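You operate a simulated robot arm through the tools that you are given. There is no shell and no other tool. Be economical: measure what you need, move in short steps, check, and stop when the job is done.

The job below is to be done with a simulated robot arm. You get a single attempt, and the scene is never put back.

TASK
Press a cap of its own colour into the blue tube, then into the green tube.
Fine: stand the first tube in the tray; leave the second in the press, slide in, latch knob left at free.

The check looks at the end state, three seconds after you hand in, the way a careful person would. Anything else that was tipped, shoved, dropped, spilled or broken makes it a failure. A push-on lid holds only when it is set on centred and level and pressed home; a screw cap is set on level and turned clockwise until tight.

THE ROBOT
A 6-joint arm with a two-finger parallel gripper, fixed in place. Base frame: the origin is at the foot of the arm, x ahead of it, y to its left, z up; the work surface is at about z = 0.66. Readings come in m, rad, newtons and seconds.
With the tool pointing down near the work surface it reaches from about 0.22 to 0.66 m from the base axis. Its first joint turns from -1.152 to 1.152 rad. Payload 2.9 kg.
The TCP is the grasp point between the finger pads, 0.03 m short of the fingertips. In the tool frame z runs along the fingers and y along their closing line. The gripper opens to 0.11 m. The fingers are 0.02 m wide and 0.01 m thick; the gripper's body (0.048 by 0.112 m) begins 0.055 m behind the TCP.
Orientation is that of the tool frame in the base frame, as a unit quaternion [x, y, z, w]. With the fingers straight down and closing along the base's y, the tool's x points along the base's -x, its y along +y and its z along -z.

THE INTERFACE
- The arm moves only by the tool step_arm. Its argument "plan" is a list of rows, each a list of 7 numbers: the gripper command, from -1 (shut) to 1 (fully open), values between in proportion, then the shift along the base's x, y, z in m, then the turn, a rotation vector about the base's x, y, z in rad. In form: [[jaw, x, y, z, ax, ay, az], ...]. A call has 1 to 8 rows; each row is the pose to reach, as a shift and turn from the pose commanded when the call began. A row lasts 0.2 s, in which the tool goes at most 0.05 m and 0.15 rad; a call with a longer step from one row to the next is refused whole, and so is a gripper value outside its range. A pose out of reach is approached as far as the arm can. The call stops where the force on the tool passes 70 N (or 10 N more than at its start, if that is more) or the arm is blocked; 0.2 s more then pass. The fingers move at their own pace (about 0.108 m/s each) and stop on an object; they squeeze with about 28 N. The grip force told is the motor's: it shows also when the fingers shut on nothing. Time passes only in rows, and 0.2 s behind the last, so rows that repeat a pose let the fingers close. It gives the time, the measured TCP pose, the force on the tool (base axes), the opening and the grip force at its end, in the units of the frame above (readings bear some noise), with the torque about the TCP (base axes, N m) and any sound that the robot's microphone picked up.
- Cameras (640 x 400 px; columns grow to the right, rows downward): "scene" is fixed at [0.0919, 0.4526, 1.3772]; the picture's right is [-0.52, -0.85, 0.00], its down [-0.56, 0.34, -0.76] and it looks along [0.64, -0.39, -0.65] (base axes); focal length 322 px, centre (320, 200). "wrist" rides on the gripper at [0.072, 0.017, -0.103] in the tool frame; the picture's right is [-0.23, 0.97, 0.00], its down [-0.76, -0.18, -0.62] and it looks along [-0.61, -0.14, 0.78] (tool axes); focal length 222 px, centre (320, 200). There is no depth. A picture from a camera that has moved, and an enlarged one, comes with that camera's place and axes in the base frame and with its lens.
- grab_frame(camera): a new picture of that camera. The clock stands still meanwhile.
- close_up(camera, box): a new picture of the part [left, top, right, bottom] of that camera's present view, enlarged. The clock stands still meanwhile.
- finish_job(): hands the job in; it is judged then, once.

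Work in short steps. Places have to be worked out from the pictures, the camera data and where the tool is seen: move nearer, look again, correct. Check each grasp and each placing, and mend what went wrong. You have 120 turns and 64 pictures in all, those below and enlarged ones among them. Open the gripper and draw the arm clear of the work before you hand the job in, unless the task says otherwise; then end with one line.

The tools are called after "Emit:" as a command line: name --pt "numbers of a row" for each row, then --argument value for the rest, lists and objects as JSON in quotes. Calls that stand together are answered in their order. step_arm: Moves the arm, as the interface text tells. Its arguments: {"type":"object","properties":{"plan":{"type":"array","items":{"type":"array","items":{"type":"number"}}}},"required":["plan"]} The other tools are called the same way: grab_frame (camera) takes a picture; close_up (camera, box) takes an enlarged picture of a part of a camera's view; finish_job () hands the job in.

At the start:

```text
clock: 0.0
tcp_pos: [0.3679, 0.0724, 1.0934]
tool_rot: [0.0, 1.0, 0.001, 0.001]
ft_force: [0.3, 0.7, -0.4]
wrist_torque: [-0.01, 0.0, 0.0]
width: 0.1104
gripper_force: 0.0
```

scene: 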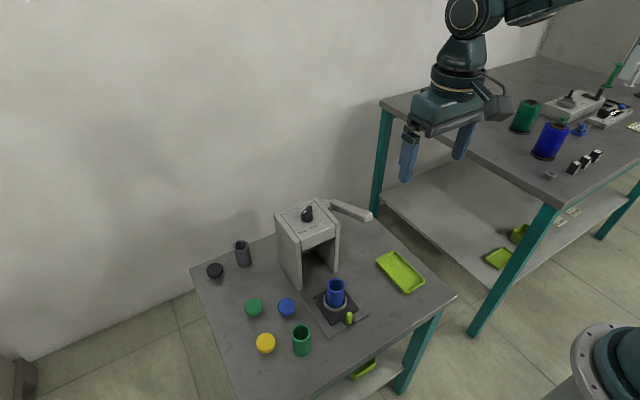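
wrist: 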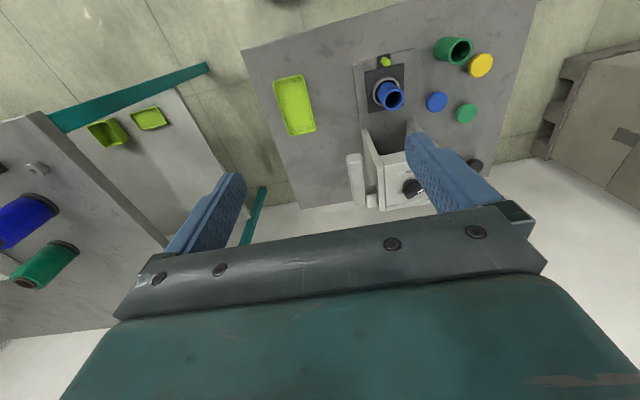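

I start with enlarged views of the work table to understand the press and parts.

Emit:
close_up --camera "scene" --box '[260, 180, 440, 292]'

Emit:
close_up --camera "scene" --box '[190, 220, 460, 389]'

Emit:
close_up --camera "wrist" --box '[240, 10, 540, 210]'

```text
3.56 times, centred on (350, 236) of scene
camera zoom: at [0.0919, 0.4526, 1.3772], right [-0.52, -0.85, 0.0], down [-0.56, 0.34, -0.76], along [0.64, -0.39, -0.65], focal length 1147 px, centre (213, 72)
```

zoom: 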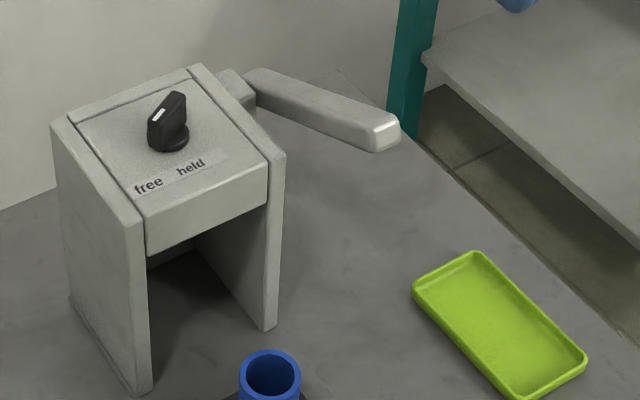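

```text
2.37 times, centred on (325, 304) of scene
camera zoom: at [0.0919, 0.4526, 1.3772], right [-0.52, -0.85, 0.0], down [-0.56, 0.34, -0.76], along [0.64, -0.39, -0.65], focal length 763 px, centre (308, -47)
```

zoom: 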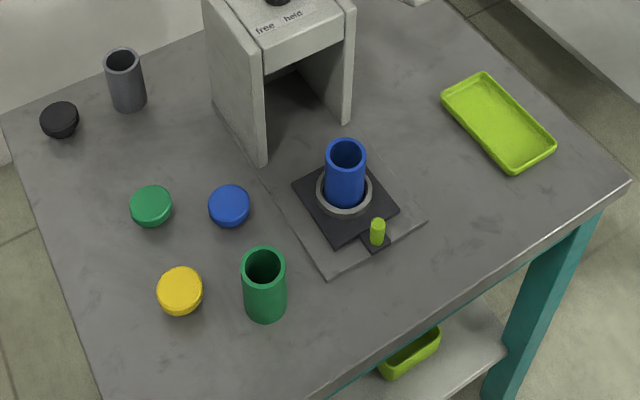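

```text
2.00 times, centred on (390, 110) of wrist
camera zoom: at [0.2951, 0.088, 1.198], right [0.23, 0.97, 0.0], down [0.76, -0.18, 0.62], along [0.61, -0.14, -0.78], focal length 444 px, centre (180, 380)
```

zoom: 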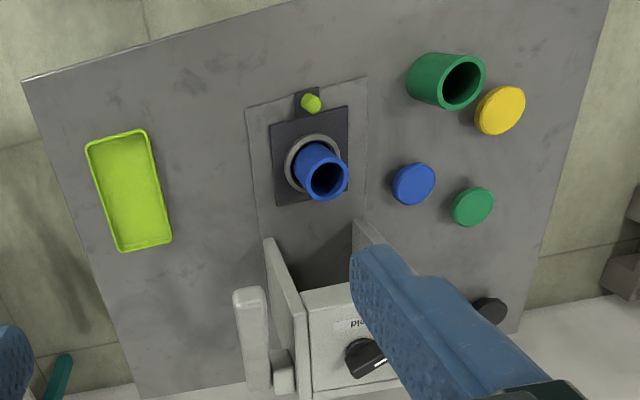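

The slide appears to run along +x with the nest near (0.44,0.197) and the press behind it at x 0.52–0.63; the knob is at about (0.57,0.194), lever on the -y side. I enlarge the knob, and move over the caps for a closer look.

Emit:
close_up --camera "scene" --box '[280, 195, 344, 235]'

Emit:
step_arm --pt "1 0.02 0.03 -0.03 0 0 0" --pt "1 0.04 0.06 -0.06 0 0 0" --pt "1 0.06 0.09 -0.09 0 0 0" --pt "1 0.08 0.12 -0.11 0 0 0" --pt "1 0.1 0.15 -0.14 0 0 0" --pt "1 0.11 0.18 -0.17 0 0 0" --pt "1 0.115 0.21 -0.2 0 0 0" --pt "1 0.12 0.23 -0.22 0 0 0"

Emit:
grab_frame --camera "wrist"

```text
10.00 times, centred on (312, 215) of scene
camera zoom: at [0.0919, 0.4526, 1.3772], right [-0.52, -0.85, 0.0], down [-0.56, 0.34, -0.76], along [0.64, -0.39, -0.65], focal length 3225 px, centre (400, 50)
```

zoom: 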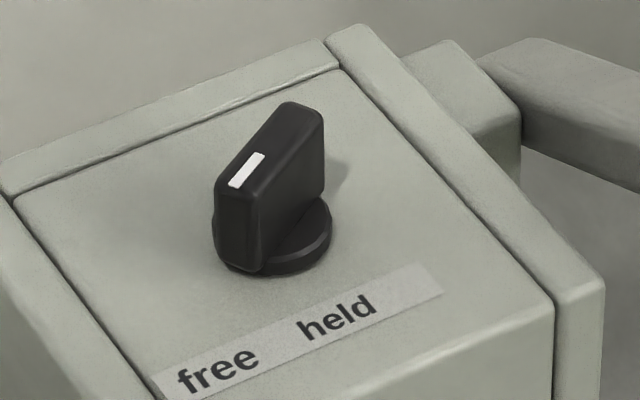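

```text
clock: 1.8
tcp_pos: [0.4886, 0.3032, 0.8727]
tool_rot: [0.001, 1.0, 0.0, 0.0]
ft_force: [-0.3, -0.4, 0.4]
wrist_torque: [0.02, 0.0, 0.01]
width: 0.1102
gripper_force: 0.0
```

```text
57 pictures are left
camera wrist: at [0.4154, 0.3188, 0.9774], right [0.23, 0.97, 0.0], down [0.76, -0.18, 0.62], along [0.61, -0.14, -0.78], focal length 222 px, centre (320, 200)
```

wrist: 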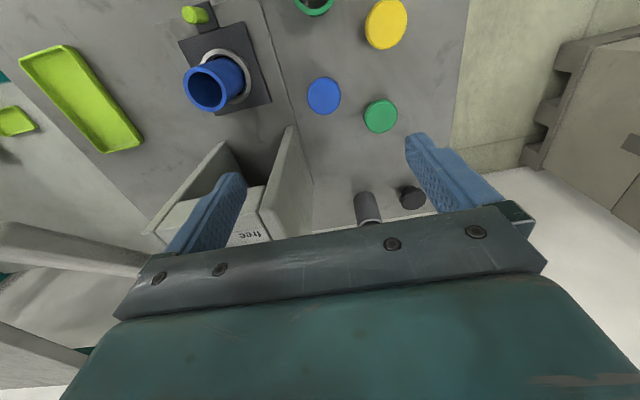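

The knob is now at "free" (pointer about 130° in plan; "held" is toward −x). Blue cap ≈ (0.488,0.306), agreeing in both views. I enlarge the wrist view of the caps and tube to judge heights.

Emit:
close_up --camera "wrist" --box '[170, 0, 430, 162]'

Emit:
close_up --camera "scene" --box '[200, 250, 320, 325]'

```text
2.46 times, centred on (300, 81) of wrist
camera zoom: at [0.4154, 0.3188, 0.9774], right [0.23, 0.97, 0.0], down [0.76, -0.18, 0.62], along [0.61, -0.14, -0.78], focal length 547 px, centre (369, 493)
```

zoom: 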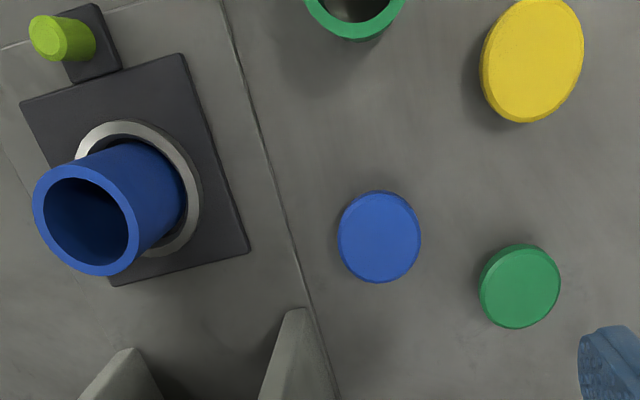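

```text
5.33 times, centred on (260, 288) of scene
camera zoom: at [0.0919, 0.4526, 1.3772], right [-0.52, -0.85, 0.0], down [-0.56, 0.34, -0.76], along [0.64, -0.39, -0.65], focal length 1720 px, centre (640, -267)
```

zoom: 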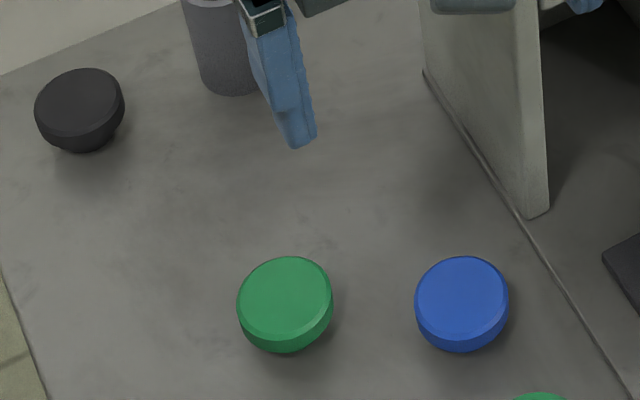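

Caps are ~43 mm discs standing perhaps 20 mm high. I descend over the blue cap with the jaws at about 70 mm, stopping above it to check centring.

Emit:
step_arm --pt "0.3 0 0.003 -0.04 0 0 0" --pt "0.3 0 0.003 -0.08 0 0 0" --pt "0.3 0 0.003 -0.12 0 0 0" --pt "0.3 0 0.003 -0.14 0 0 0"

Emit:
grab_frame --camera "wrist"

Emit:
close_up --camera "scene" --box '[220, 250, 340, 325]'

```text
clock: 2.8
tcp_pos: [0.4869, 0.3049, 0.734]
tool_rot: [-0.001, 1.0, 0.0, 0.0]
ft_force: [-0.5, -0.5, -0.2]
wrist_torque: [0.03, 0.01, -0.03]
width: 0.0715
gripper_force: 0.0
```

```text
54 pictures are left
camera wrist: at [0.4147, 0.3213, 0.8381], right [0.23, 0.97, 0.0], down [0.76, -0.18, 0.62], along [0.61, -0.14, -0.78], focal length 222 px, centre (320, 200)
```

wrist: 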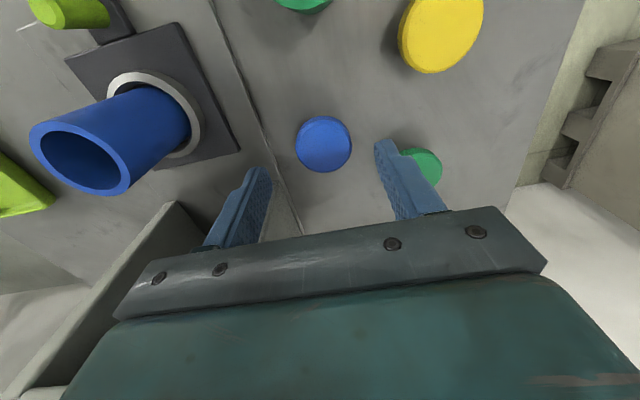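

```text
5.33 times, centred on (280, 288) of scene
camera zoom: at [0.0919, 0.4526, 1.3772], right [-0.52, -0.85, 0.0], down [-0.56, 0.34, -0.76], along [0.64, -0.39, -0.65], focal length 1720 px, centre (533, -267)
```

zoom: 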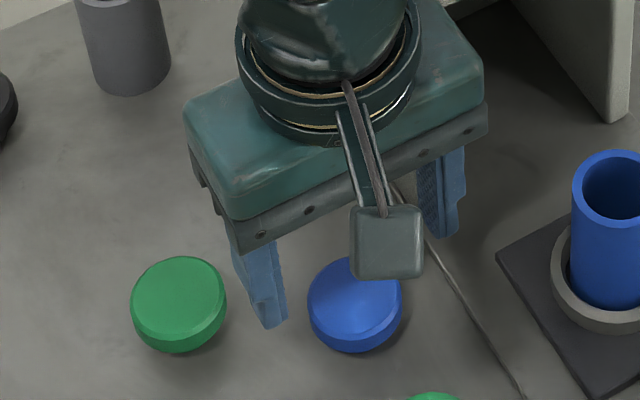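

Cap at about (0.487,0.308). I descend to finger tips just above the table and close gently in place.

Emit:
step_arm --pt "0.3 0.001 0.002 -0.025 0 0 0" --pt "0.3 0.001 0.002 -0.037 0 0 0" --pt "0.0 0.001 0.002 -0.037 0 0 0" --pt "-0.4 0.001 0.002 -0.037 0 0 0" --pt "-1 0.001 0.002 -0.037 0 0 0" --pt "-1 0.001 0.002 -0.037 0 0 0"

Emit:
grab_frame --camera "wrist"

```text
clock: 4.2
tcp_pos: [0.4879, 0.3064, 0.6982]
tool_rot: [0.001, 1.0, 0.001, 0.001]
ft_force: [0.0, 0.2, 0.5]
wrist_torque: [-0.03, 0.01, 0.02]
width: 0.0403
gripper_force: 28.1
```

```text
52 pictures are left
camera wrist: at [0.416, 0.3229, 0.8015], right [0.23, 0.97, 0.0], down [0.76, -0.18, 0.62], along [0.61, -0.14, -0.78], focal length 222 px, centre (320, 200)
```

wrist: 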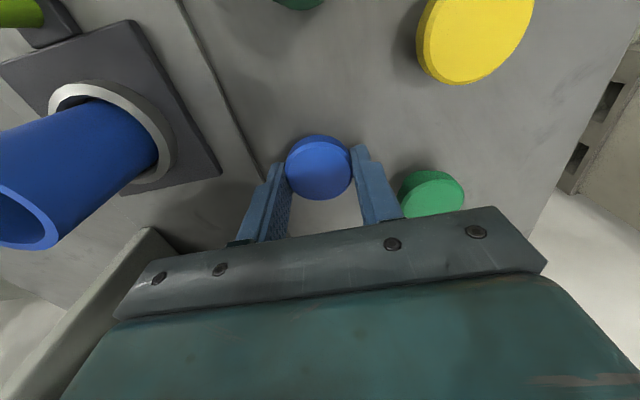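

The blue cap is gripped (width 0.040). I lift it and carry it over the blue tube, whose axis I judge at (0.440,0.197) with rim at z≈0.743, and look again.

Emit:
step_arm --pt "-1 0 0 0.05 0 0 0" --pt "-1 0 0 0.1 0 0 0" --pt "-1 0 0 0.12 0 0 0" --pt "-1 -0.016 -0.036 0.12 0 0 0" --pt "-1 -0.032 -0.072 0.12 0 0 0" --pt "-1 -0.048 -0.109 0.12 0 0 0" --pt "-1 -0.048 -0.109 0.12 0 0 0"

Emit:
grab_frame --camera "wrist"

Emit:
close_up --camera "scene" --box '[280, 235, 400, 310]'

```text
clock: 5.8
tcp_pos: [0.4408, 0.1973, 0.816]
tool_rot: [0.0, 1.0, 0.0, 0.0]
ft_force: [0.4, -0.2, -0.6]
wrist_torque: [-0.01, 0.02, -0.01]
width: 0.04
gripper_force: 27.6
```

```text
51 pictures are left
camera wrist: at [0.3681, 0.214, 0.9212], right [0.23, 0.97, 0.0], down [0.76, -0.18, 0.62], along [0.61, -0.14, -0.78], focal length 222 px, centre (320, 200)
```

wrist: 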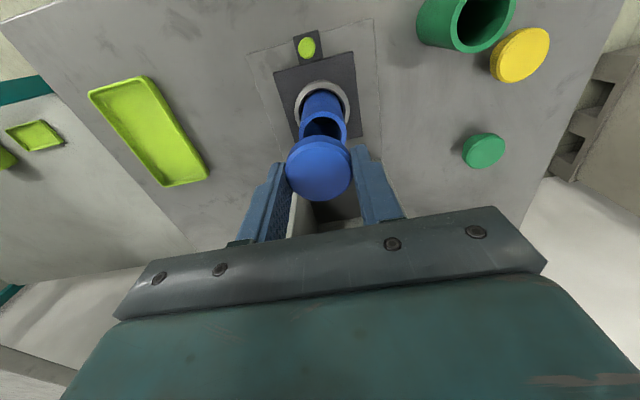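

```text
5.33 times, centred on (340, 272) of scene
camera zoom: at [0.0919, 0.4526, 1.3772], right [-0.52, -0.85, 0.0], down [-0.56, 0.34, -0.76], along [0.64, -0.39, -0.65], focal length 1720 px, centre (213, -187)
```

zoom: 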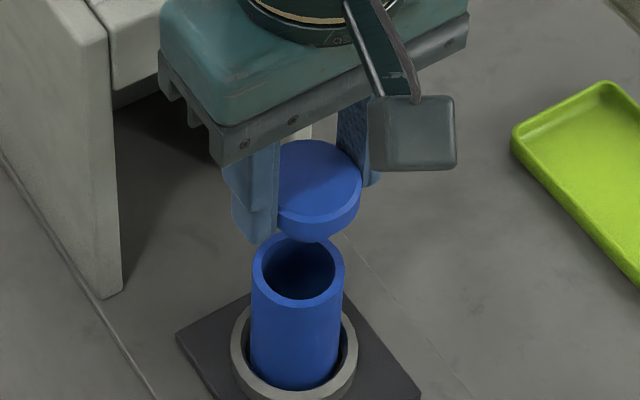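

I enlarge the wrist view to measure the lateral alignment of cap and tube.

Emit:
close_up --camera "wrist" --box '[256, 20, 400, 110]'

Emit:
close_up --camera "wrist" --box '[272, 100, 368, 210]'

```text
4.44 times, centred on (328, 65) of wrist
camera zoom: at [0.3681, 0.214, 0.9212], right [0.23, 0.97, 0.0], down [0.76, -0.18, 0.62], along [0.61, -0.14, -0.78], focal length 987 px, centre (284, 800)
```

zoom: 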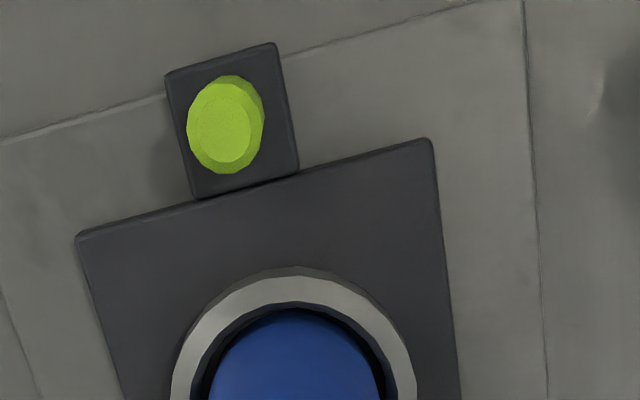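

```text
3.64 times, centred on (320, 155) of wrist
camera zoom: at [0.3681, 0.214, 0.9212], right [0.23, 0.97, 0.0], down [0.76, -0.18, 0.62], along [0.61, -0.14, -0.78], focal length 808 px, centre (320, 364)
```

zoom: 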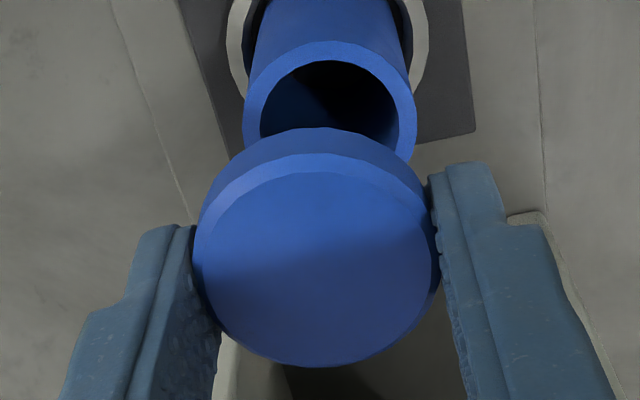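

Relative to the cap, the tube axis appears about 4 mm toward −x and 3 mm toward +y. I correct and lower to ~12 mm above contact, then look again.

Emit:
step_arm --pt "-1 -0.004 0.003 -0.01 0 0 0" --pt "-1 -0.004 0.003 -0.022 0 0 0" --pt "-1 -0.004 0.003 -0.022 0 0 0"

Emit:
close_up --camera "wrist" --box '[240, 60, 400, 210]'

Emit:
close_up --camera "scene" --box '[300, 250, 380, 310]'

```text
clock: 6.6
tcp_pos: [0.4366, 0.2013, 0.7949]
tool_rot: [0.0, 1.0, 0.0, 0.0]
ft_force: [0.0, -0.1, -0.6]
wrist_torque: [-0.01, 0.04, 0.02]
width: 0.0401
gripper_force: 28.6
```

```text
2.67 times, centred on (320, 135) of wrist
camera zoom: at [0.3641, 0.2173, 0.8989], right [0.23, 0.97, 0.0], down [0.76, -0.18, 0.62], along [0.61, -0.14, -0.78], focal length 592 px, centre (320, 373)
```

zoom: 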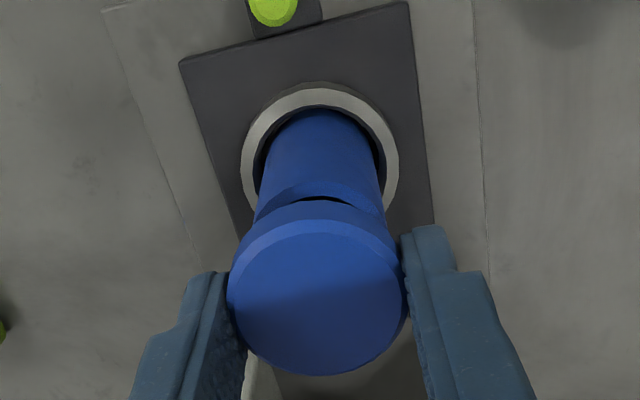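

```text
6.67 times, centred on (340, 280) of scene
camera zoom: at [0.0919, 0.4526, 1.3772], right [-0.52, -0.85, 0.0], down [-0.56, 0.34, -0.76], along [0.64, -0.39, -0.65], focal length 2150 px, centre (187, -333)
```

zoom: 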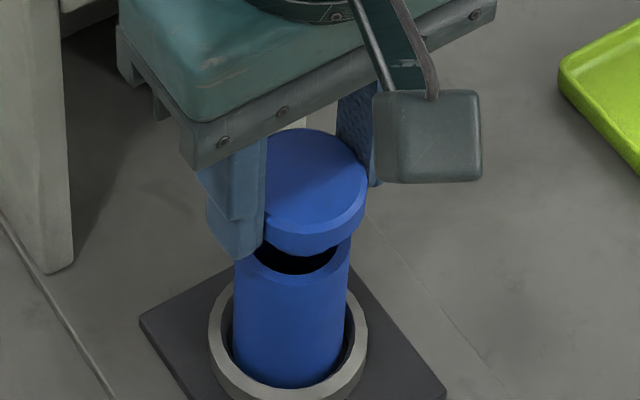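

Alignment now looks within ~1 mm. I lower slowly in small steps, watching the force.

Emit:
step_arm --pt "-1 0 0.001 -0.005 0 0 0" --pt "-1 0 0.001 -0.01 0 0 0" --pt "-1 0 0.001 -0.013 0 0 0"

```text
clock: 7.4
tcp_pos: [0.4372, 0.2021, 0.7827]
tool_rot: [0.0, 1.0, 0.001, 0.0]
ft_force: [0.2, 0.7, 0.4]
wrist_torque: [0.0, -0.01, -0.02]
width: 0.0404
gripper_force: 28.2
```

No contact yet; I go on down in 2 mm rows.

Emit:
step_arm --pt "-1 0 0 -0.002 0 0 0" --pt "-1 0 0 -0.004 0 0 0"

Emit:
close_up --camera "scene" --box '[300, 250, 380, 310]'

```text
clock: 8.0
tcp_pos: [0.4367, 0.2022, 0.7787]
tool_rot: [0.0, 1.0, 0.002, 0.002]
ft_force: [-1.7, -2.7, 23.2]
wrist_torque: [0.0, 0.28, 0.03]
width: 0.0404
gripper_force: 28.4
```

```text
6.67 times, centred on (340, 280) of scene
camera zoom: at [0.0916, 0.4524, 1.3773], right [-0.52, -0.85, 0.0], down [-0.56, 0.34, -0.76], along [0.64, -0.39, -0.65], focal length 2150 px, centre (187, -333)
```

zoom: 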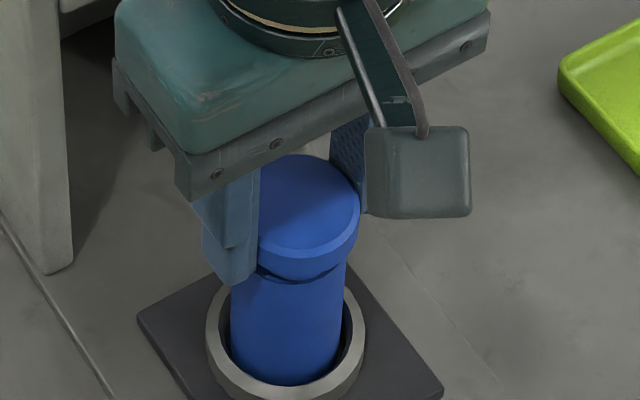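

Contact of 23 N with the torque suggesting contact on the −x side. I raise a little, shift +1.5 mm in x and −0.5 mm in y, and try again.

Emit:
step_arm --pt "-1 0 0 0.003 0 0 0" --pt "-1 0.0015 -0.0005 0.003 0 0 0" --pt "-1 0.0015 -0.0005 0.001 0 0 0" --pt "-1 0.0015 -0.0005 -0.001 0 0 0"

Emit:
close_up --camera "wrist" --box '[240, 60, 400, 210]'

```text
clock: 9.0
tcp_pos: [0.4382, 0.2017, 0.7788]
tool_rot: [0.0, 1.0, 0.001, 0.002]
ft_force: [-0.9, -0.5, 23.4]
wrist_torque: [0.07, 0.3, 0.0]
width: 0.0404
gripper_force: 28.4
```

```text
2.67 times, centred on (320, 135) of wrist
camera zoom: at [0.3659, 0.2178, 0.882], right [0.23, 0.97, 0.0], down [0.76, -0.18, 0.63], along [0.61, -0.14, -0.78], focal length 592 px, centre (320, 373)
```

zoom: 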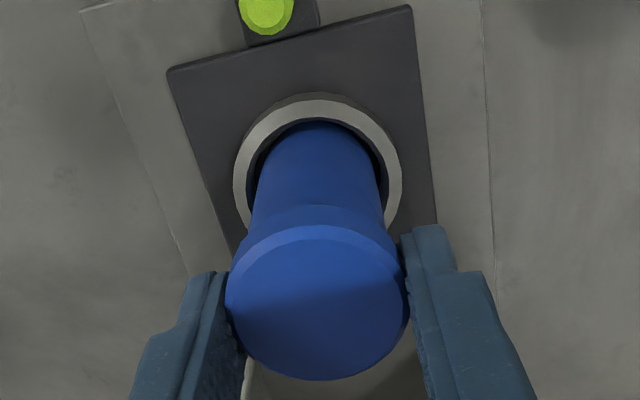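

Same contact height. I look closely at the seam.

Emit:
close_up --camera "scene" --box '[318, 268, 358, 293]'

```text
16.00 times, centred on (338, 280) of scene
camera zoom: at [0.0916, 0.4525, 1.3773], right [-0.52, -0.85, 0.0], down [-0.56, 0.34, -0.76], along [0.64, -0.39, -0.65], focal length 5160 px, centre (32, -1088)
```

zoom: 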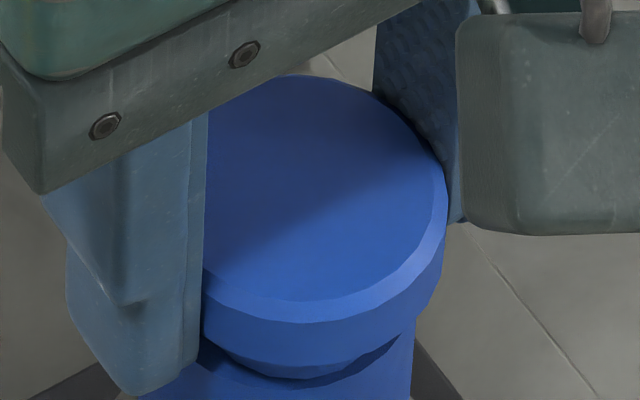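

The plug seems to catch on the rim's near (−x) side. I raise, shift another +2.5 mm x, and lower again.

Emit:
step_arm --pt "-1 0 0 0.004 0 0 0" --pt "-1 0.0025 0.0005 0.004 0 0 0" --pt "-1 0.0025 0.0005 0.002 0 0 0" --pt "-1 0.0025 0.0005 0.0 0 0 0"

```text
clock: 10.0
tcp_pos: [0.4406, 0.2027, 0.7775]
tool_rot: [-0.001, 1.0, 0.0, 0.001]
ft_force: [0.1, 1.5, -0.2]
wrist_torque: [0.0, 0.0, 0.0]
width: 0.0402
gripper_force: 28.2
```

No contact force at the same height now — the plug is entering the bore. I continue down slowly.

Emit:
step_arm --pt "-1 0 0 -0.002 0 0 0" --pt "-1 0 0 -0.004 0 0 0"

Emit:
close_up --camera "scene" --box '[318, 268, 358, 293]'

```text
clock: 10.6
tcp_pos: [0.4423, 0.2011, 0.7748]
tool_rot: [0.0, 1.0, 0.0, 0.001]
ft_force: [-1.6, -1.2, 11.6]
wrist_torque: [-0.3, 0.03, -0.05]
width: 0.0406
gripper_force: 27.7
```

```text
16.00 times, centred on (338, 280) of scene
camera zoom: at [0.0917, 0.4525, 1.3772], right [-0.52, -0.85, 0.0], down [-0.56, 0.34, -0.76], along [0.64, -0.39, -0.65], focal length 5160 px, centre (32, -1088)
```

zoom: 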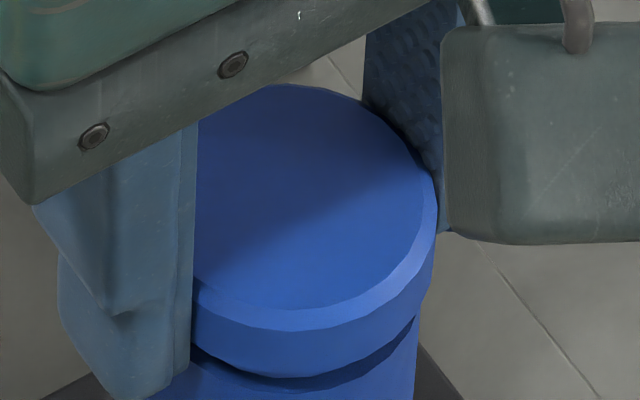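

Now some resistance with contact on the −y side; I nudge +y 1 mm while easing up, then lower further.

Emit:
step_arm --pt "-1 0 0.0 0.002 0 0 0" --pt "-1 0 0.001 0.002 0 0 0" --pt "-1 0 0.001 0.0 0 0 0" --pt "-1 0 0.001 -0.002 0 0 0"

```text
clock: 11.6
tcp_pos: [0.4412, 0.2015, 0.7737]
tool_rot: [0.002, 1.0, 0.0, 0.003]
ft_force: [-2.3, -5.2, 33.1]
wrist_torque: [-0.83, 0.11, -0.02]
width: 0.0405
gripper_force: 28.5
```

The reaction at 19 mm on the −y side suggests a fingertip touching the rim; the plug is in. I ease up 1.5 mm and open slightly to release the cap, then look.

Emit:
step_arm --pt "-1 0 -0.001 0.0025 0 0 0" --pt "-0.1 0 -0.001 0.0025 0 0 0" --pt "0.0 0 -0.001 0.0025 0 0 0"

Emit:
close_up --camera "scene" --box '[308, 262, 372, 302]'

Emit:
close_up --camera "wrist" --box '[240, 60, 400, 210]'

```text
clock: 12.4
tcp_pos: [0.4393, 0.2017, 0.7726]
tool_rot: [0.0, 1.0, 0.0, -0.001]
ft_force: [0.7, -0.4, 11.1]
wrist_torque: [-0.26, -0.07, -0.01]
width: 0.0554
gripper_force: 0.2
```

```text
10.00 times, centred on (340, 282) of scene
camera zoom: at [0.0918, 0.4526, 1.3772], right [-0.52, -0.85, 0.0], down [-0.56, 0.34, -0.76], along [0.64, -0.39, -0.65], focal length 3225 px, centre (120, -620)
```

zoom: 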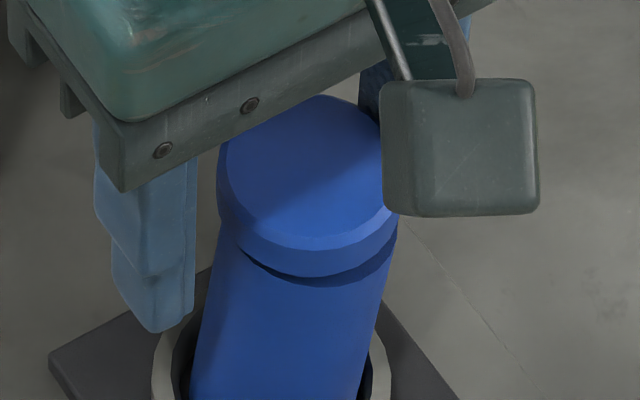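

```text
2.67 times, centred on (320, 135) of wrist
camera zoom: at [0.3674, 0.2178, 0.8769], right [0.23, 0.97, 0.0], down [0.76, -0.18, 0.62], along [0.61, -0.14, -0.78], focal length 592 px, centre (320, 373)
```

zoom: 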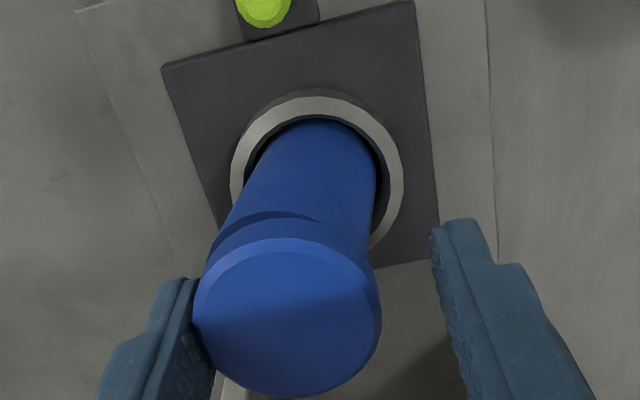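

The tube is leaning toward −y in its loose nest, cap on it. I raise gently by 4 mm and see how it settles.

Emit:
step_arm --pt "0.1 0 0.0 0.002 0 0 0" --pt "0.1 0 0.0 0.004 0 0 0"

Emit:
close_up --camera "wrist" --box '[240, 60, 400, 210]'

```text
clock: 13.0
tcp_pos: [0.4398, 0.2018, 0.7765]
tool_rot: [0.0, 1.0, 0.001, 0.0]
ft_force: [-0.5, -1.5, -0.1]
wrist_torque: [0.02, 0.01, 0.0]
width: 0.0603
gripper_force: 0.2
```

```text
2.67 times, centred on (320, 135) of wrist
camera zoom: at [0.3677, 0.218, 0.8811], right [0.23, 0.97, 0.0], down [0.76, -0.18, 0.62], along [0.61, -0.14, -0.78], focal length 592 px, centre (320, 373)
```

zoom: 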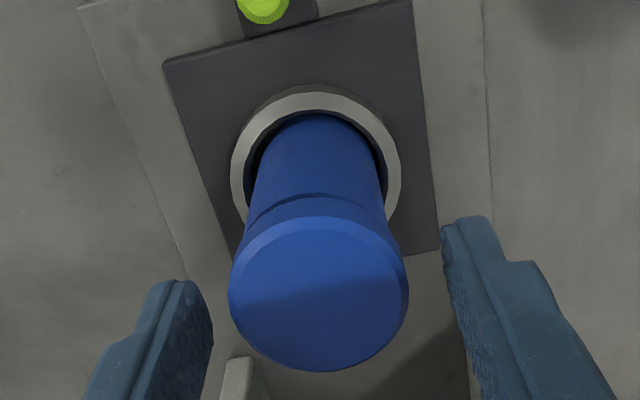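

The tube came upright with the cap seated on it. I raise clear and check in both views.

Emit:
step_arm --pt "0.3 0 0.0 0.015 0 0 0" --pt "0.5 0 0.0 0.05 0 0 0" --pt "0.5 0 0.0 0.1 0 0 0" --pt "0.5 -0.04 0.0 0.12 0 0 0" --pt "0.5 -0.08 0.0 0.12 0 0 0"

Emit:
close_up --camera "scene" --box '[300, 250, 380, 310]'

```text
clock: 14.2
tcp_pos: [0.3583, 0.2, 0.8975]
tool_rot: [0.001, 1.0, 0.0, 0.0]
ft_force: [-0.1, 0.0, 0.4]
wrist_torque: [0.01, -0.01, -0.05]
width: 0.0825
gripper_force: 0.0
```

```text
6.67 times, centred on (340, 280) of scene
camera zoom: at [0.0919, 0.4526, 1.3772], right [-0.52, -0.85, 0.0], down [-0.56, 0.34, -0.76], along [0.64, -0.39, -0.65], focal length 2150 px, centre (187, -333)
```

zoom: 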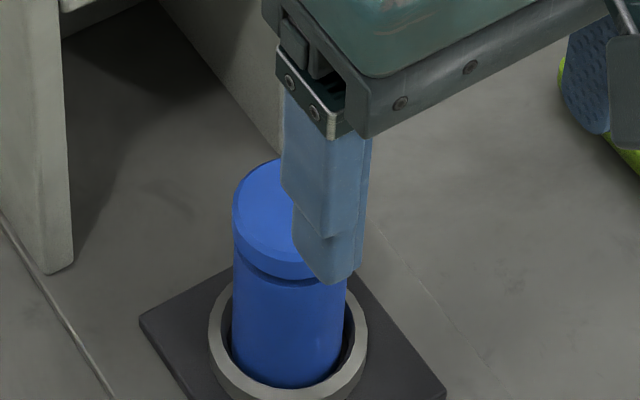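

The cap sits level on the tube. Next I push the slide in by its green pin (≈(0.38,0.198)): close the fingers, tilt the tool 0.3 rad so the fingers lead forward, and come down behind the pin.

Emit:
step_arm --pt "-0.2 -0.01 0 -0.04 0 -0.15 0" --pt "-1 -0.02 -0.001 -0.08 0 -0.3 0" --pt "-1 -0.024 -0.002 -0.12 0 -0.3 0" --pt "-1 -0.024 -0.002 -0.16 0 -0.3 0" --pt "-1 -0.024 -0.002 -0.185 0 -0.3 0"

Emit:
grab_frame --camera "wrist"

Emit:
close_up --camera "scene" --box '[280, 230, 440, 350]'

```text
clock: 15.4
tcp_pos: [0.3368, 0.199, 0.7129]
tool_rot: [0.0, 0.989, 0.0, 0.149]
ft_force: [-0.9, 0.4, -0.2]
wrist_torque: [0.01, 0.01, -0.02]
width: 0.0001
gripper_force: 28.3
```

```text
37 pictures are left
camera wrist: at [0.237, 0.2161, 0.7902], right [0.22, 0.97, 0.07], down [0.54, -0.18, 0.82], along [0.81, -0.14, -0.57], focal length 222 px, centre (320, 200)
```

wrist: 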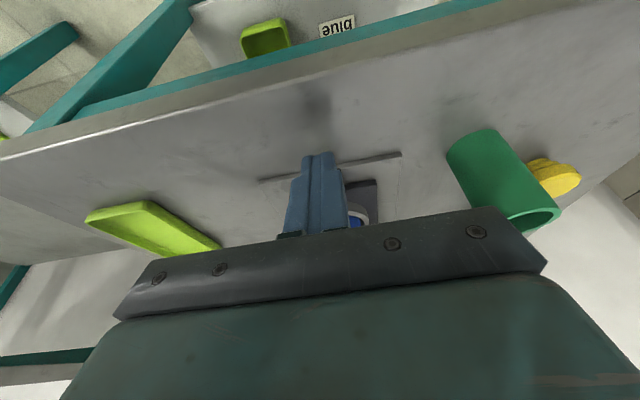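

```text
3.33 times, centred on (360, 290) of scene
camera zoom: at [0.0919, 0.4526, 1.3772], right [-0.52, -0.85, 0.0], down [-0.56, 0.34, -0.76], along [0.64, -0.39, -0.65], focal length 1075 px, centre (187, -100)
```

zoom: 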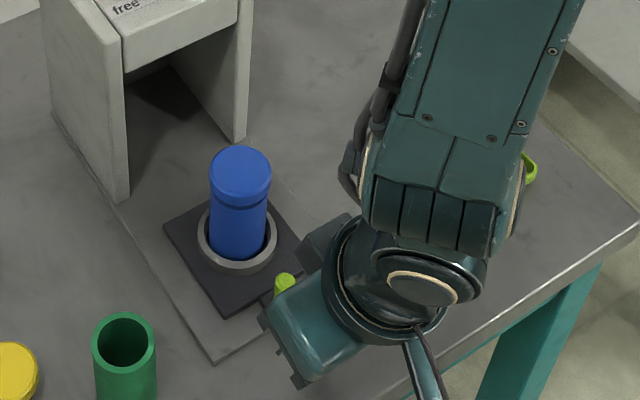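

Fingers are behind the pin; I lower 6 mm more and advance in small steps until the pin is met.

Emit:
step_arm --pt "-1 0 0 -0.006 0 0 0" --pt "-1 0.01 0 -0.006 0 0 0" --pt "-1 0.018 0 -0.006 0 0 0" --pt "-1 0.026 0 -0.006 0 0 0" --pt "-1 0.032 0 -0.006 0 0 0" --pt "-1 0.038 0 -0.006 0 0 0" --pt "-1 0.044 0 -0.006 0 0 0"

Emit:
close_up --camera "scene" --box '[280, 230, 440, 350]'

```text
clock: 17.0
tcp_pos: [0.3805, 0.1993, 0.7059]
tool_rot: [0.001, 0.989, 0.0, 0.149]
ft_force: [-0.5, -0.2, 0.1]
wrist_torque: [-0.03, 0.02, -0.03]
width: 0.0
gripper_force: 28.3
```

```text
3.33 times, centred on (360, 290) of scene
camera zoom: at [0.0919, 0.4526, 1.3772], right [-0.52, -0.85, 0.0], down [-0.56, 0.34, -0.76], along [0.64, -0.39, -0.65], focal length 1075 px, centre (187, -100)
```

zoom: 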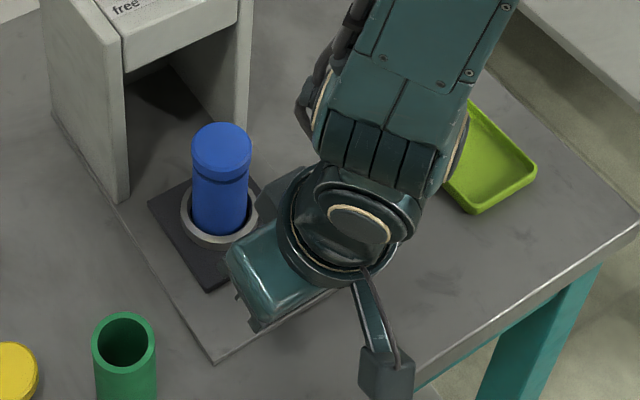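

The slide moves with the pin and the tube stays upright. I keep pushing gently.

Emit:
step_arm --pt "-1 0.01 0 0 0 0 0" --pt "-1 0.02 0 0 0 0 0" --pt "-1 0.03 0 0 0 0 0" --pt "-1 0.04 0 0 0 0 0" --pt "-1 0.05 0 0 0 0 0" --pt "-1 0.06 0 0 0 0 0" --pt "-1 0.07 0 0 0 0 0"

Emit:
close_up --camera "scene" --box '[270, 190, 430, 310]'

```text
clock: 18.6
tcp_pos: [0.4512, 0.1994, 0.7068]
tool_rot: [0.001, 0.989, 0.0, 0.15]
ft_force: [-0.1, 0.2, 0.4]
wrist_torque: [-0.02, 0.03, -0.02]
width: 0.0
gripper_force: 28.0
```

```text
3.33 times, centred on (350, 250) of scene
camera zoom: at [0.0919, 0.4526, 1.3772], right [-0.52, -0.85, 0.0], down [-0.56, 0.34, -0.76], along [0.64, -0.39, -0.65], focal length 1075 px, centre (220, 33)
```

zoom: 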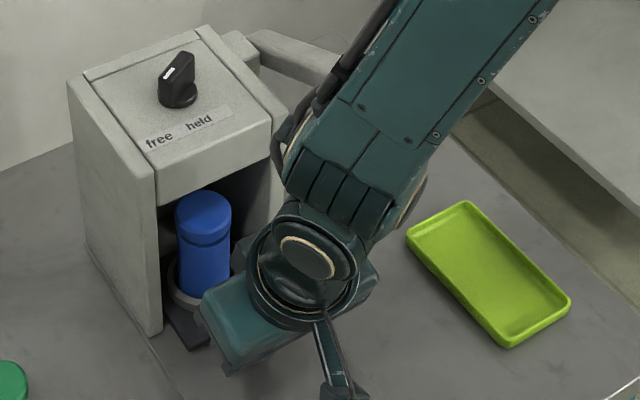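

The tube rides upright into the press. I continue toward the stop in small rows, watching for resistance.

Emit:
step_arm --pt "-1 0.01 0 0 0 0 0" --pt "-1 0.02 0 0 0 0 0" --pt "-1 0.028 0 0 0 0 0" --pt "-1 0.034 0 0 0 0 0" --pt "-1 0.04 0 0 0 0 0"

Emit:
close_up --camera "scene" --box '[270, 190, 430, 310]'

```text
clock: 19.8
tcp_pos: [0.4786, 0.1996, 0.7032]
tool_rot: [-0.003, 0.991, -0.002, 0.134]
ft_force: [-59.8, 6.0, 23.1]
wrist_torque: [-0.14, 1.09, 0.13]
width: 0.0
gripper_force: 28.0
```

```text
3.33 times, centred on (350, 250) of scene
camera zoom: at [0.0904, 0.4526, 1.3773], right [-0.52, -0.85, 0.0], down [-0.56, 0.34, -0.76], along [0.65, -0.39, -0.65], focal length 1075 px, centre (220, 33)
```

zoom: 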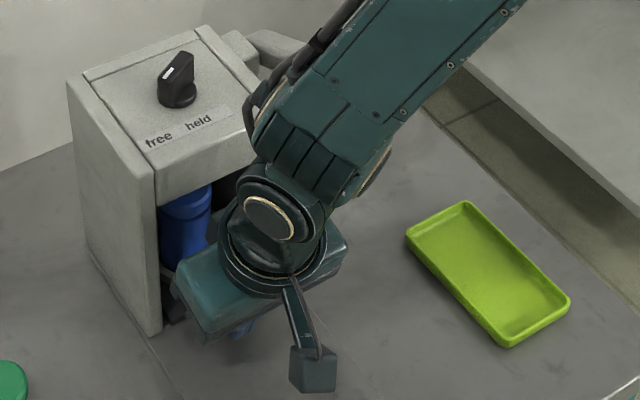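

The force and torque match the pin at the slide's stop. I back off and look at whether the slide stays in.

Emit:
step_arm --pt "-1 0.0 0 0 0 0 0" --pt "-1 -0.03 0 0.0 0 0 0" --pt "-1 -0.07 0 0.01 0 0 0" --pt "-1 -0.11 0 0.04 0 0 0" --pt "-1 -0.14 0 0.08 0 0 0"

Emit:
close_up --camera "scene" --box '[260, 190, 420, 310]'

Emit:
grab_frame --camera "wrist"

```text
clock: 21.0
tcp_pos: [0.351, 0.2005, 0.7873]
tool_rot: [0.001, 0.989, -0.001, 0.15]
ft_force: [-1.2, 0.3, 0.4]
wrist_torque: [-0.01, 0.0, -0.01]
width: 0.0001
gripper_force: 27.4
```

```text
3.33 times, centred on (340, 250) of scene
camera zoom: at [0.0919, 0.4526, 1.3772], right [-0.52, -0.85, 0.0], down [-0.56, 0.34, -0.76], along [0.64, -0.39, -0.65], focal length 1075 px, centre (253, 33)
```

zoom: 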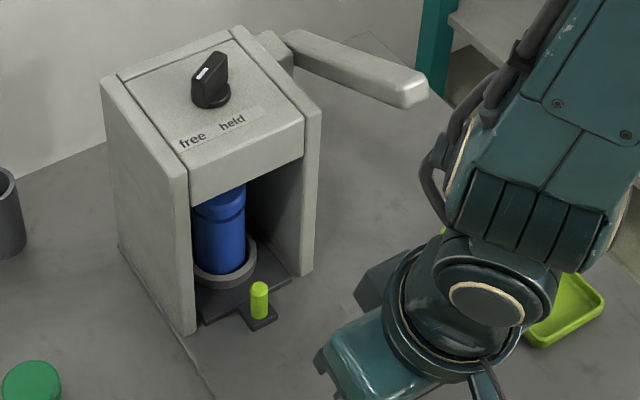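

```text
31 pictures are left
camera wrist: at [0.2523, 0.2167, 0.8659], right [0.22, 0.97, 0.07], down [0.54, -0.18, 0.82], along [0.81, -0.14, -0.57], focal length 222 px, centre (320, 200)
```

wrist: 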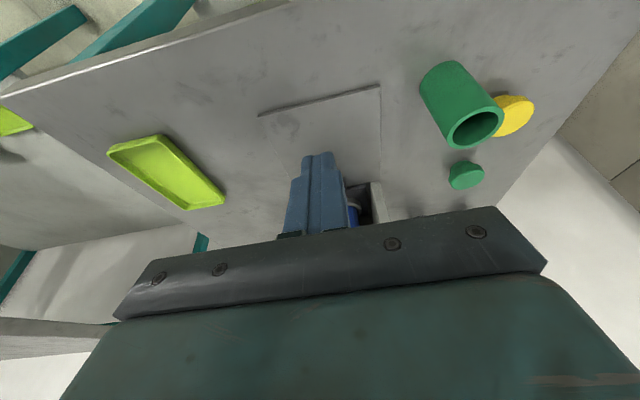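

The slide stays in at the stop and the tube stands under the ram. The lever tip triangulates to about (0.466,0.105,top z≈0.895). I level the tool and go above the lever end with fingers closed.

Emit:
step_arm --pt "-1 0 0 0.045 0 0.1 0" --pt "-1 0 -0.01 0.09 0 0.2 0" --pt "-1 0 -0.03 0.13 0 0.3 0" --pt "-1 0.01 -0.06 0.16 0 0.3 0" --pt "-1 0.04 -0.095 0.17 0 0.3 0" --pt "-1 0.08 -0.095 0.17 0 0.3 0" --pt "-1 0.121 -0.095 0.17 0 0.3 0" --pt "-1 0.121 -0.095 0.17 0 0.3 0"

Emit:
close_up --camera "wrist" --box '[160, 40, 480, 240]'

Emit:
close_up --camera "scene" --box '[260, 150, 420, 270]'

```text
clock: 22.8
tcp_pos: [0.4719, 0.1037, 0.9574]
tool_rot: [0.0, 1.0, 0.0, 0.0]
ft_force: [-0.3, 0.4, 0.0]
wrist_torque: [0.0, 0.0, -0.01]
width: 0.0
gripper_force: 28.0
```

```text
2.00 times, centred on (320, 140) of wrist
camera zoom: at [0.3995, 0.1213, 1.0607], right [0.23, 0.97, 0.0], down [0.76, -0.18, 0.62], along [0.61, -0.14, -0.78], focal length 444 px, centre (320, 320)
```

zoom: 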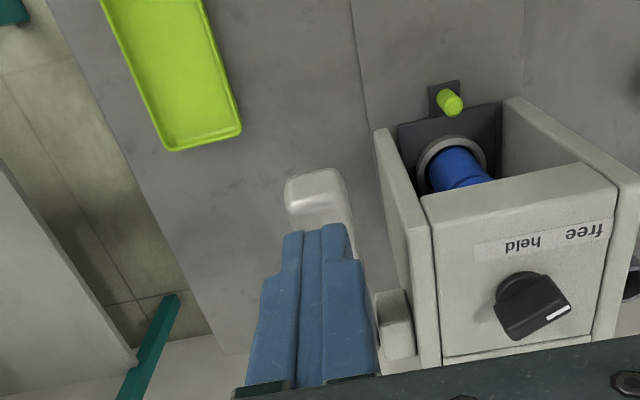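

```text
3.33 times, centred on (340, 210) of scene
camera zoom: at [0.0919, 0.4526, 1.3772], right [-0.52, -0.85, 0.0], down [-0.56, 0.34, -0.76], along [0.64, -0.39, -0.65], focal length 1075 px, centre (253, 167)
```

zoom: 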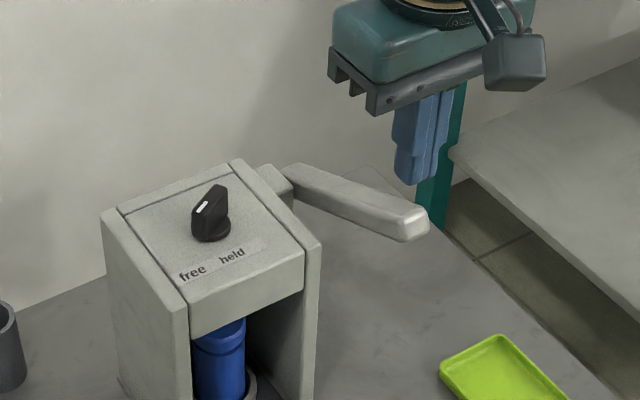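

The fingers are right over the lever end. I push down in small rows, following the arc.

Emit:
step_arm --pt "-1 0 0.001 -0.015 0 0 0" --pt "-1 0 0.001 -0.03 0 0 0" --pt "-1 0 0.001 -0.04 0 0 0" --pt "-1 0 0.001 -0.05 0 0 0" --pt "-1 -0.001 0.001 -0.06 0 0 0" --pt "-1 -0.002 0.001 -0.07 0 0 0"

Emit:
close_up --camera "scene" --box '[260, 190, 420, 310]'

```text
clock: 24.2
tcp_pos: [0.4689, 0.1058, 0.8861]
tool_rot: [0.0, 1.0, 0.0, 0.0]
ft_force: [0.3, 1.0, 2.1]
wrist_torque: [-0.02, 0.03, 0.03]
width: 0.0
gripper_force: 27.9
```

```text
3.33 times, centred on (340, 250) of scene
camera zoom: at [0.0919, 0.4526, 1.3772], right [-0.52, -0.85, 0.0], down [-0.56, 0.34, -0.76], along [0.64, -0.39, -0.65], focal length 1075 px, centre (253, 33)
```

zoom: 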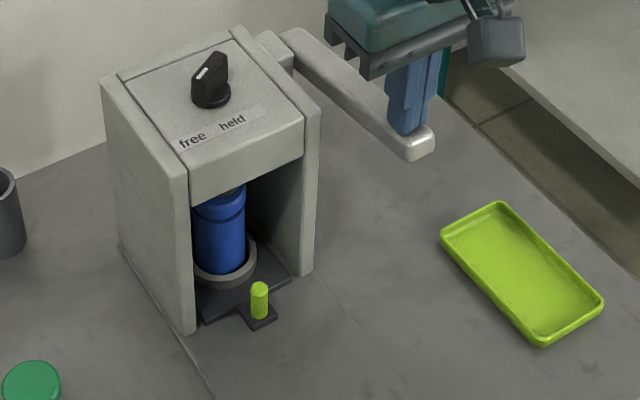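

The lever is turning down with little force. I keep pushing in small steps.

Emit:
step_arm --pt "-1 0 0 -0.01 0 0 0" --pt "-1 0 0 -0.02 0 0 0" --pt "-1 0.001 0 -0.028 0 0 0" --pt "-1 0.002 0 -0.034 0 0 0" --pt "-1 0.003 0 -0.04 0 0 0"

```text
clock: 25.4
tcp_pos: [0.4732, 0.1052, 0.8469]
tool_rot: [0.0, 1.0, 0.0, -0.001]
ft_force: [-2.6, -0.1, 3.6]
wrist_torque: [-0.03, 0.04, 0.0]
width: 0.0
gripper_force: 28.4
```

Emit:
step_arm --pt "-1 0.001 0 -0.006 0 0 0" --pt "-1 0.002 0 -0.012 0 0 0" --pt "-1 0.003 0 -0.018 0 0 0" --pt "-1 0.005 0 -0.024 0 0 0" --pt "-1 0.006 0 -0.03 0 0 0"

Emit:
close_up --camera "scene" --box '[260, 190, 420, 310]'

```text
clock: 26.1
tcp_pos: [0.4731, 0.1056, 0.8392]
tool_rot: [0.0, 1.0, -0.001, -0.001]
ft_force: [-20.9, -4.9, 42.1]
wrist_torque: [-0.12, 0.24, -0.07]
width: 0.0
gripper_force: 28.1
stopped in row 3: the force on the tool passed its limit at 77 N (the readings are from after the stop); the commanded pose is now the measured one
```

```text
3.33 times, centred on (340, 250) of scene
camera zoom: at [0.0908, 0.4524, 1.3773], right [-0.52, -0.85, 0.0], down [-0.56, 0.34, -0.76], along [0.65, -0.39, -0.65], focal length 1075 px, centre (253, 33)
```

zoom: 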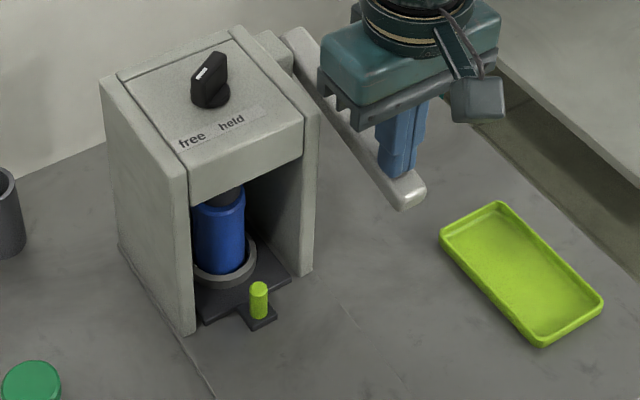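

The lever met hard resistance (77 N) with the ram on the cap. I look closely at the seam.

Emit:
close_up --camera "scene" --box '[300, 232, 348, 262]'

```text
13.33 times, centred on (324, 247) of scene
camera zoom: at [0.0908, 0.4524, 1.3773], right [-0.52, -0.85, 0.0], down [-0.56, 0.34, -0.76], along [0.65, -0.39, -0.65], focal length 4300 px, centre (267, -427)
```

zoom: 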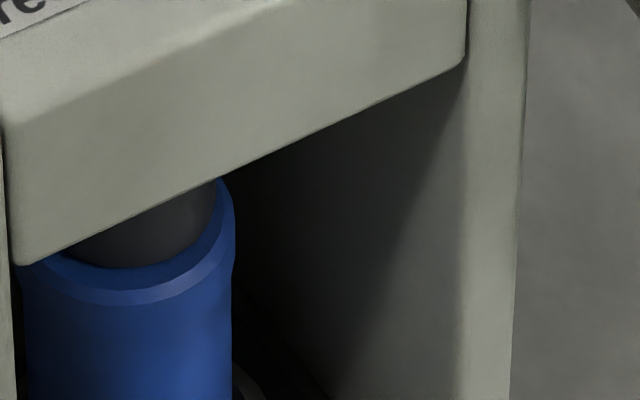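

I push once more to verify nothing further moves, at a pose slightly along the arc.

Emit:
step_arm --pt "-1 0.001 0 -0.003 0 0 0" --pt "-1 0.002 0 -0.008 0 0 0" --pt "-1 0.002 0 -0.012 0 0 0"

Emit:
close_up --camera "scene" --box '[300, 232, 348, 262]'

```text
clock: 26.6
tcp_pos: [0.473, 0.1052, 0.8394]
tool_rot: [0.0, 1.0, 0.001, -0.004]
ft_force: [-20.1, -4.2, 40.7]
wrist_torque: [-0.14, 0.23, -0.02]
width: 0.0
gripper_force: 27.4
stopped in row 2: the force on the tool passed its limit at 74 N (the readings are from after the stop); the commanded pose is now the measured one
```

```text
13.33 times, centred on (324, 247) of scene
camera zoom: at [0.0908, 0.4524, 1.3773], right [-0.52, -0.85, 0.0], down [-0.56, 0.34, -0.76], along [0.65, -0.39, -0.65], focal length 4300 px, centre (267, -427)
```

zoom: 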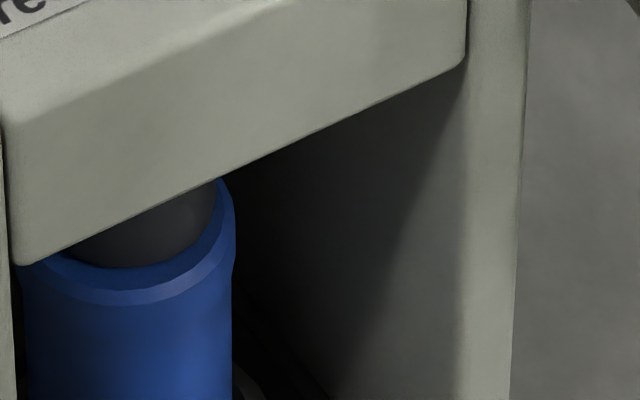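

It no longer moves: pressed home as far as it goes. I raise the tool and see whether the lever returns by itself.

Emit:
step_arm --pt "-1 0 0 0.01 0 0 0" --pt "-1 0 0 0.04 0 0 0" --pt "-1 0 0 0.08 0 0 0" --pt "-1 0 0 0.11 0 0 0" --pt "-1 -0.05 0 0.11 0 0 0"

Emit:
close_up --camera "scene" --box '[270, 190, 430, 310]'

```text
clock: 27.8
tcp_pos: [0.4241, 0.1059, 0.9475]
tool_rot: [0.0, 1.0, 0.0, -0.003]
ft_force: [-0.3, -0.5, 1.1]
wrist_torque: [0.01, 0.0, 0.0]
width: 0.0001
gripper_force: 28.4
```

```text
3.33 times, centred on (350, 250) of scene
camera zoom: at [0.0919, 0.4526, 1.3772], right [-0.52, -0.85, 0.0], down [-0.56, 0.34, -0.76], along [0.64, -0.39, -0.65], focal length 1075 px, centre (220, 33)
```

zoom: 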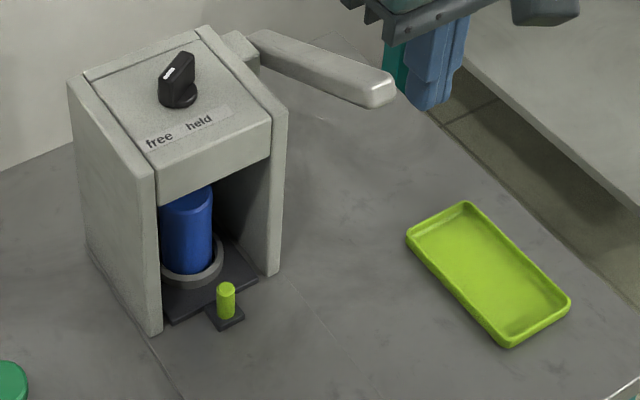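

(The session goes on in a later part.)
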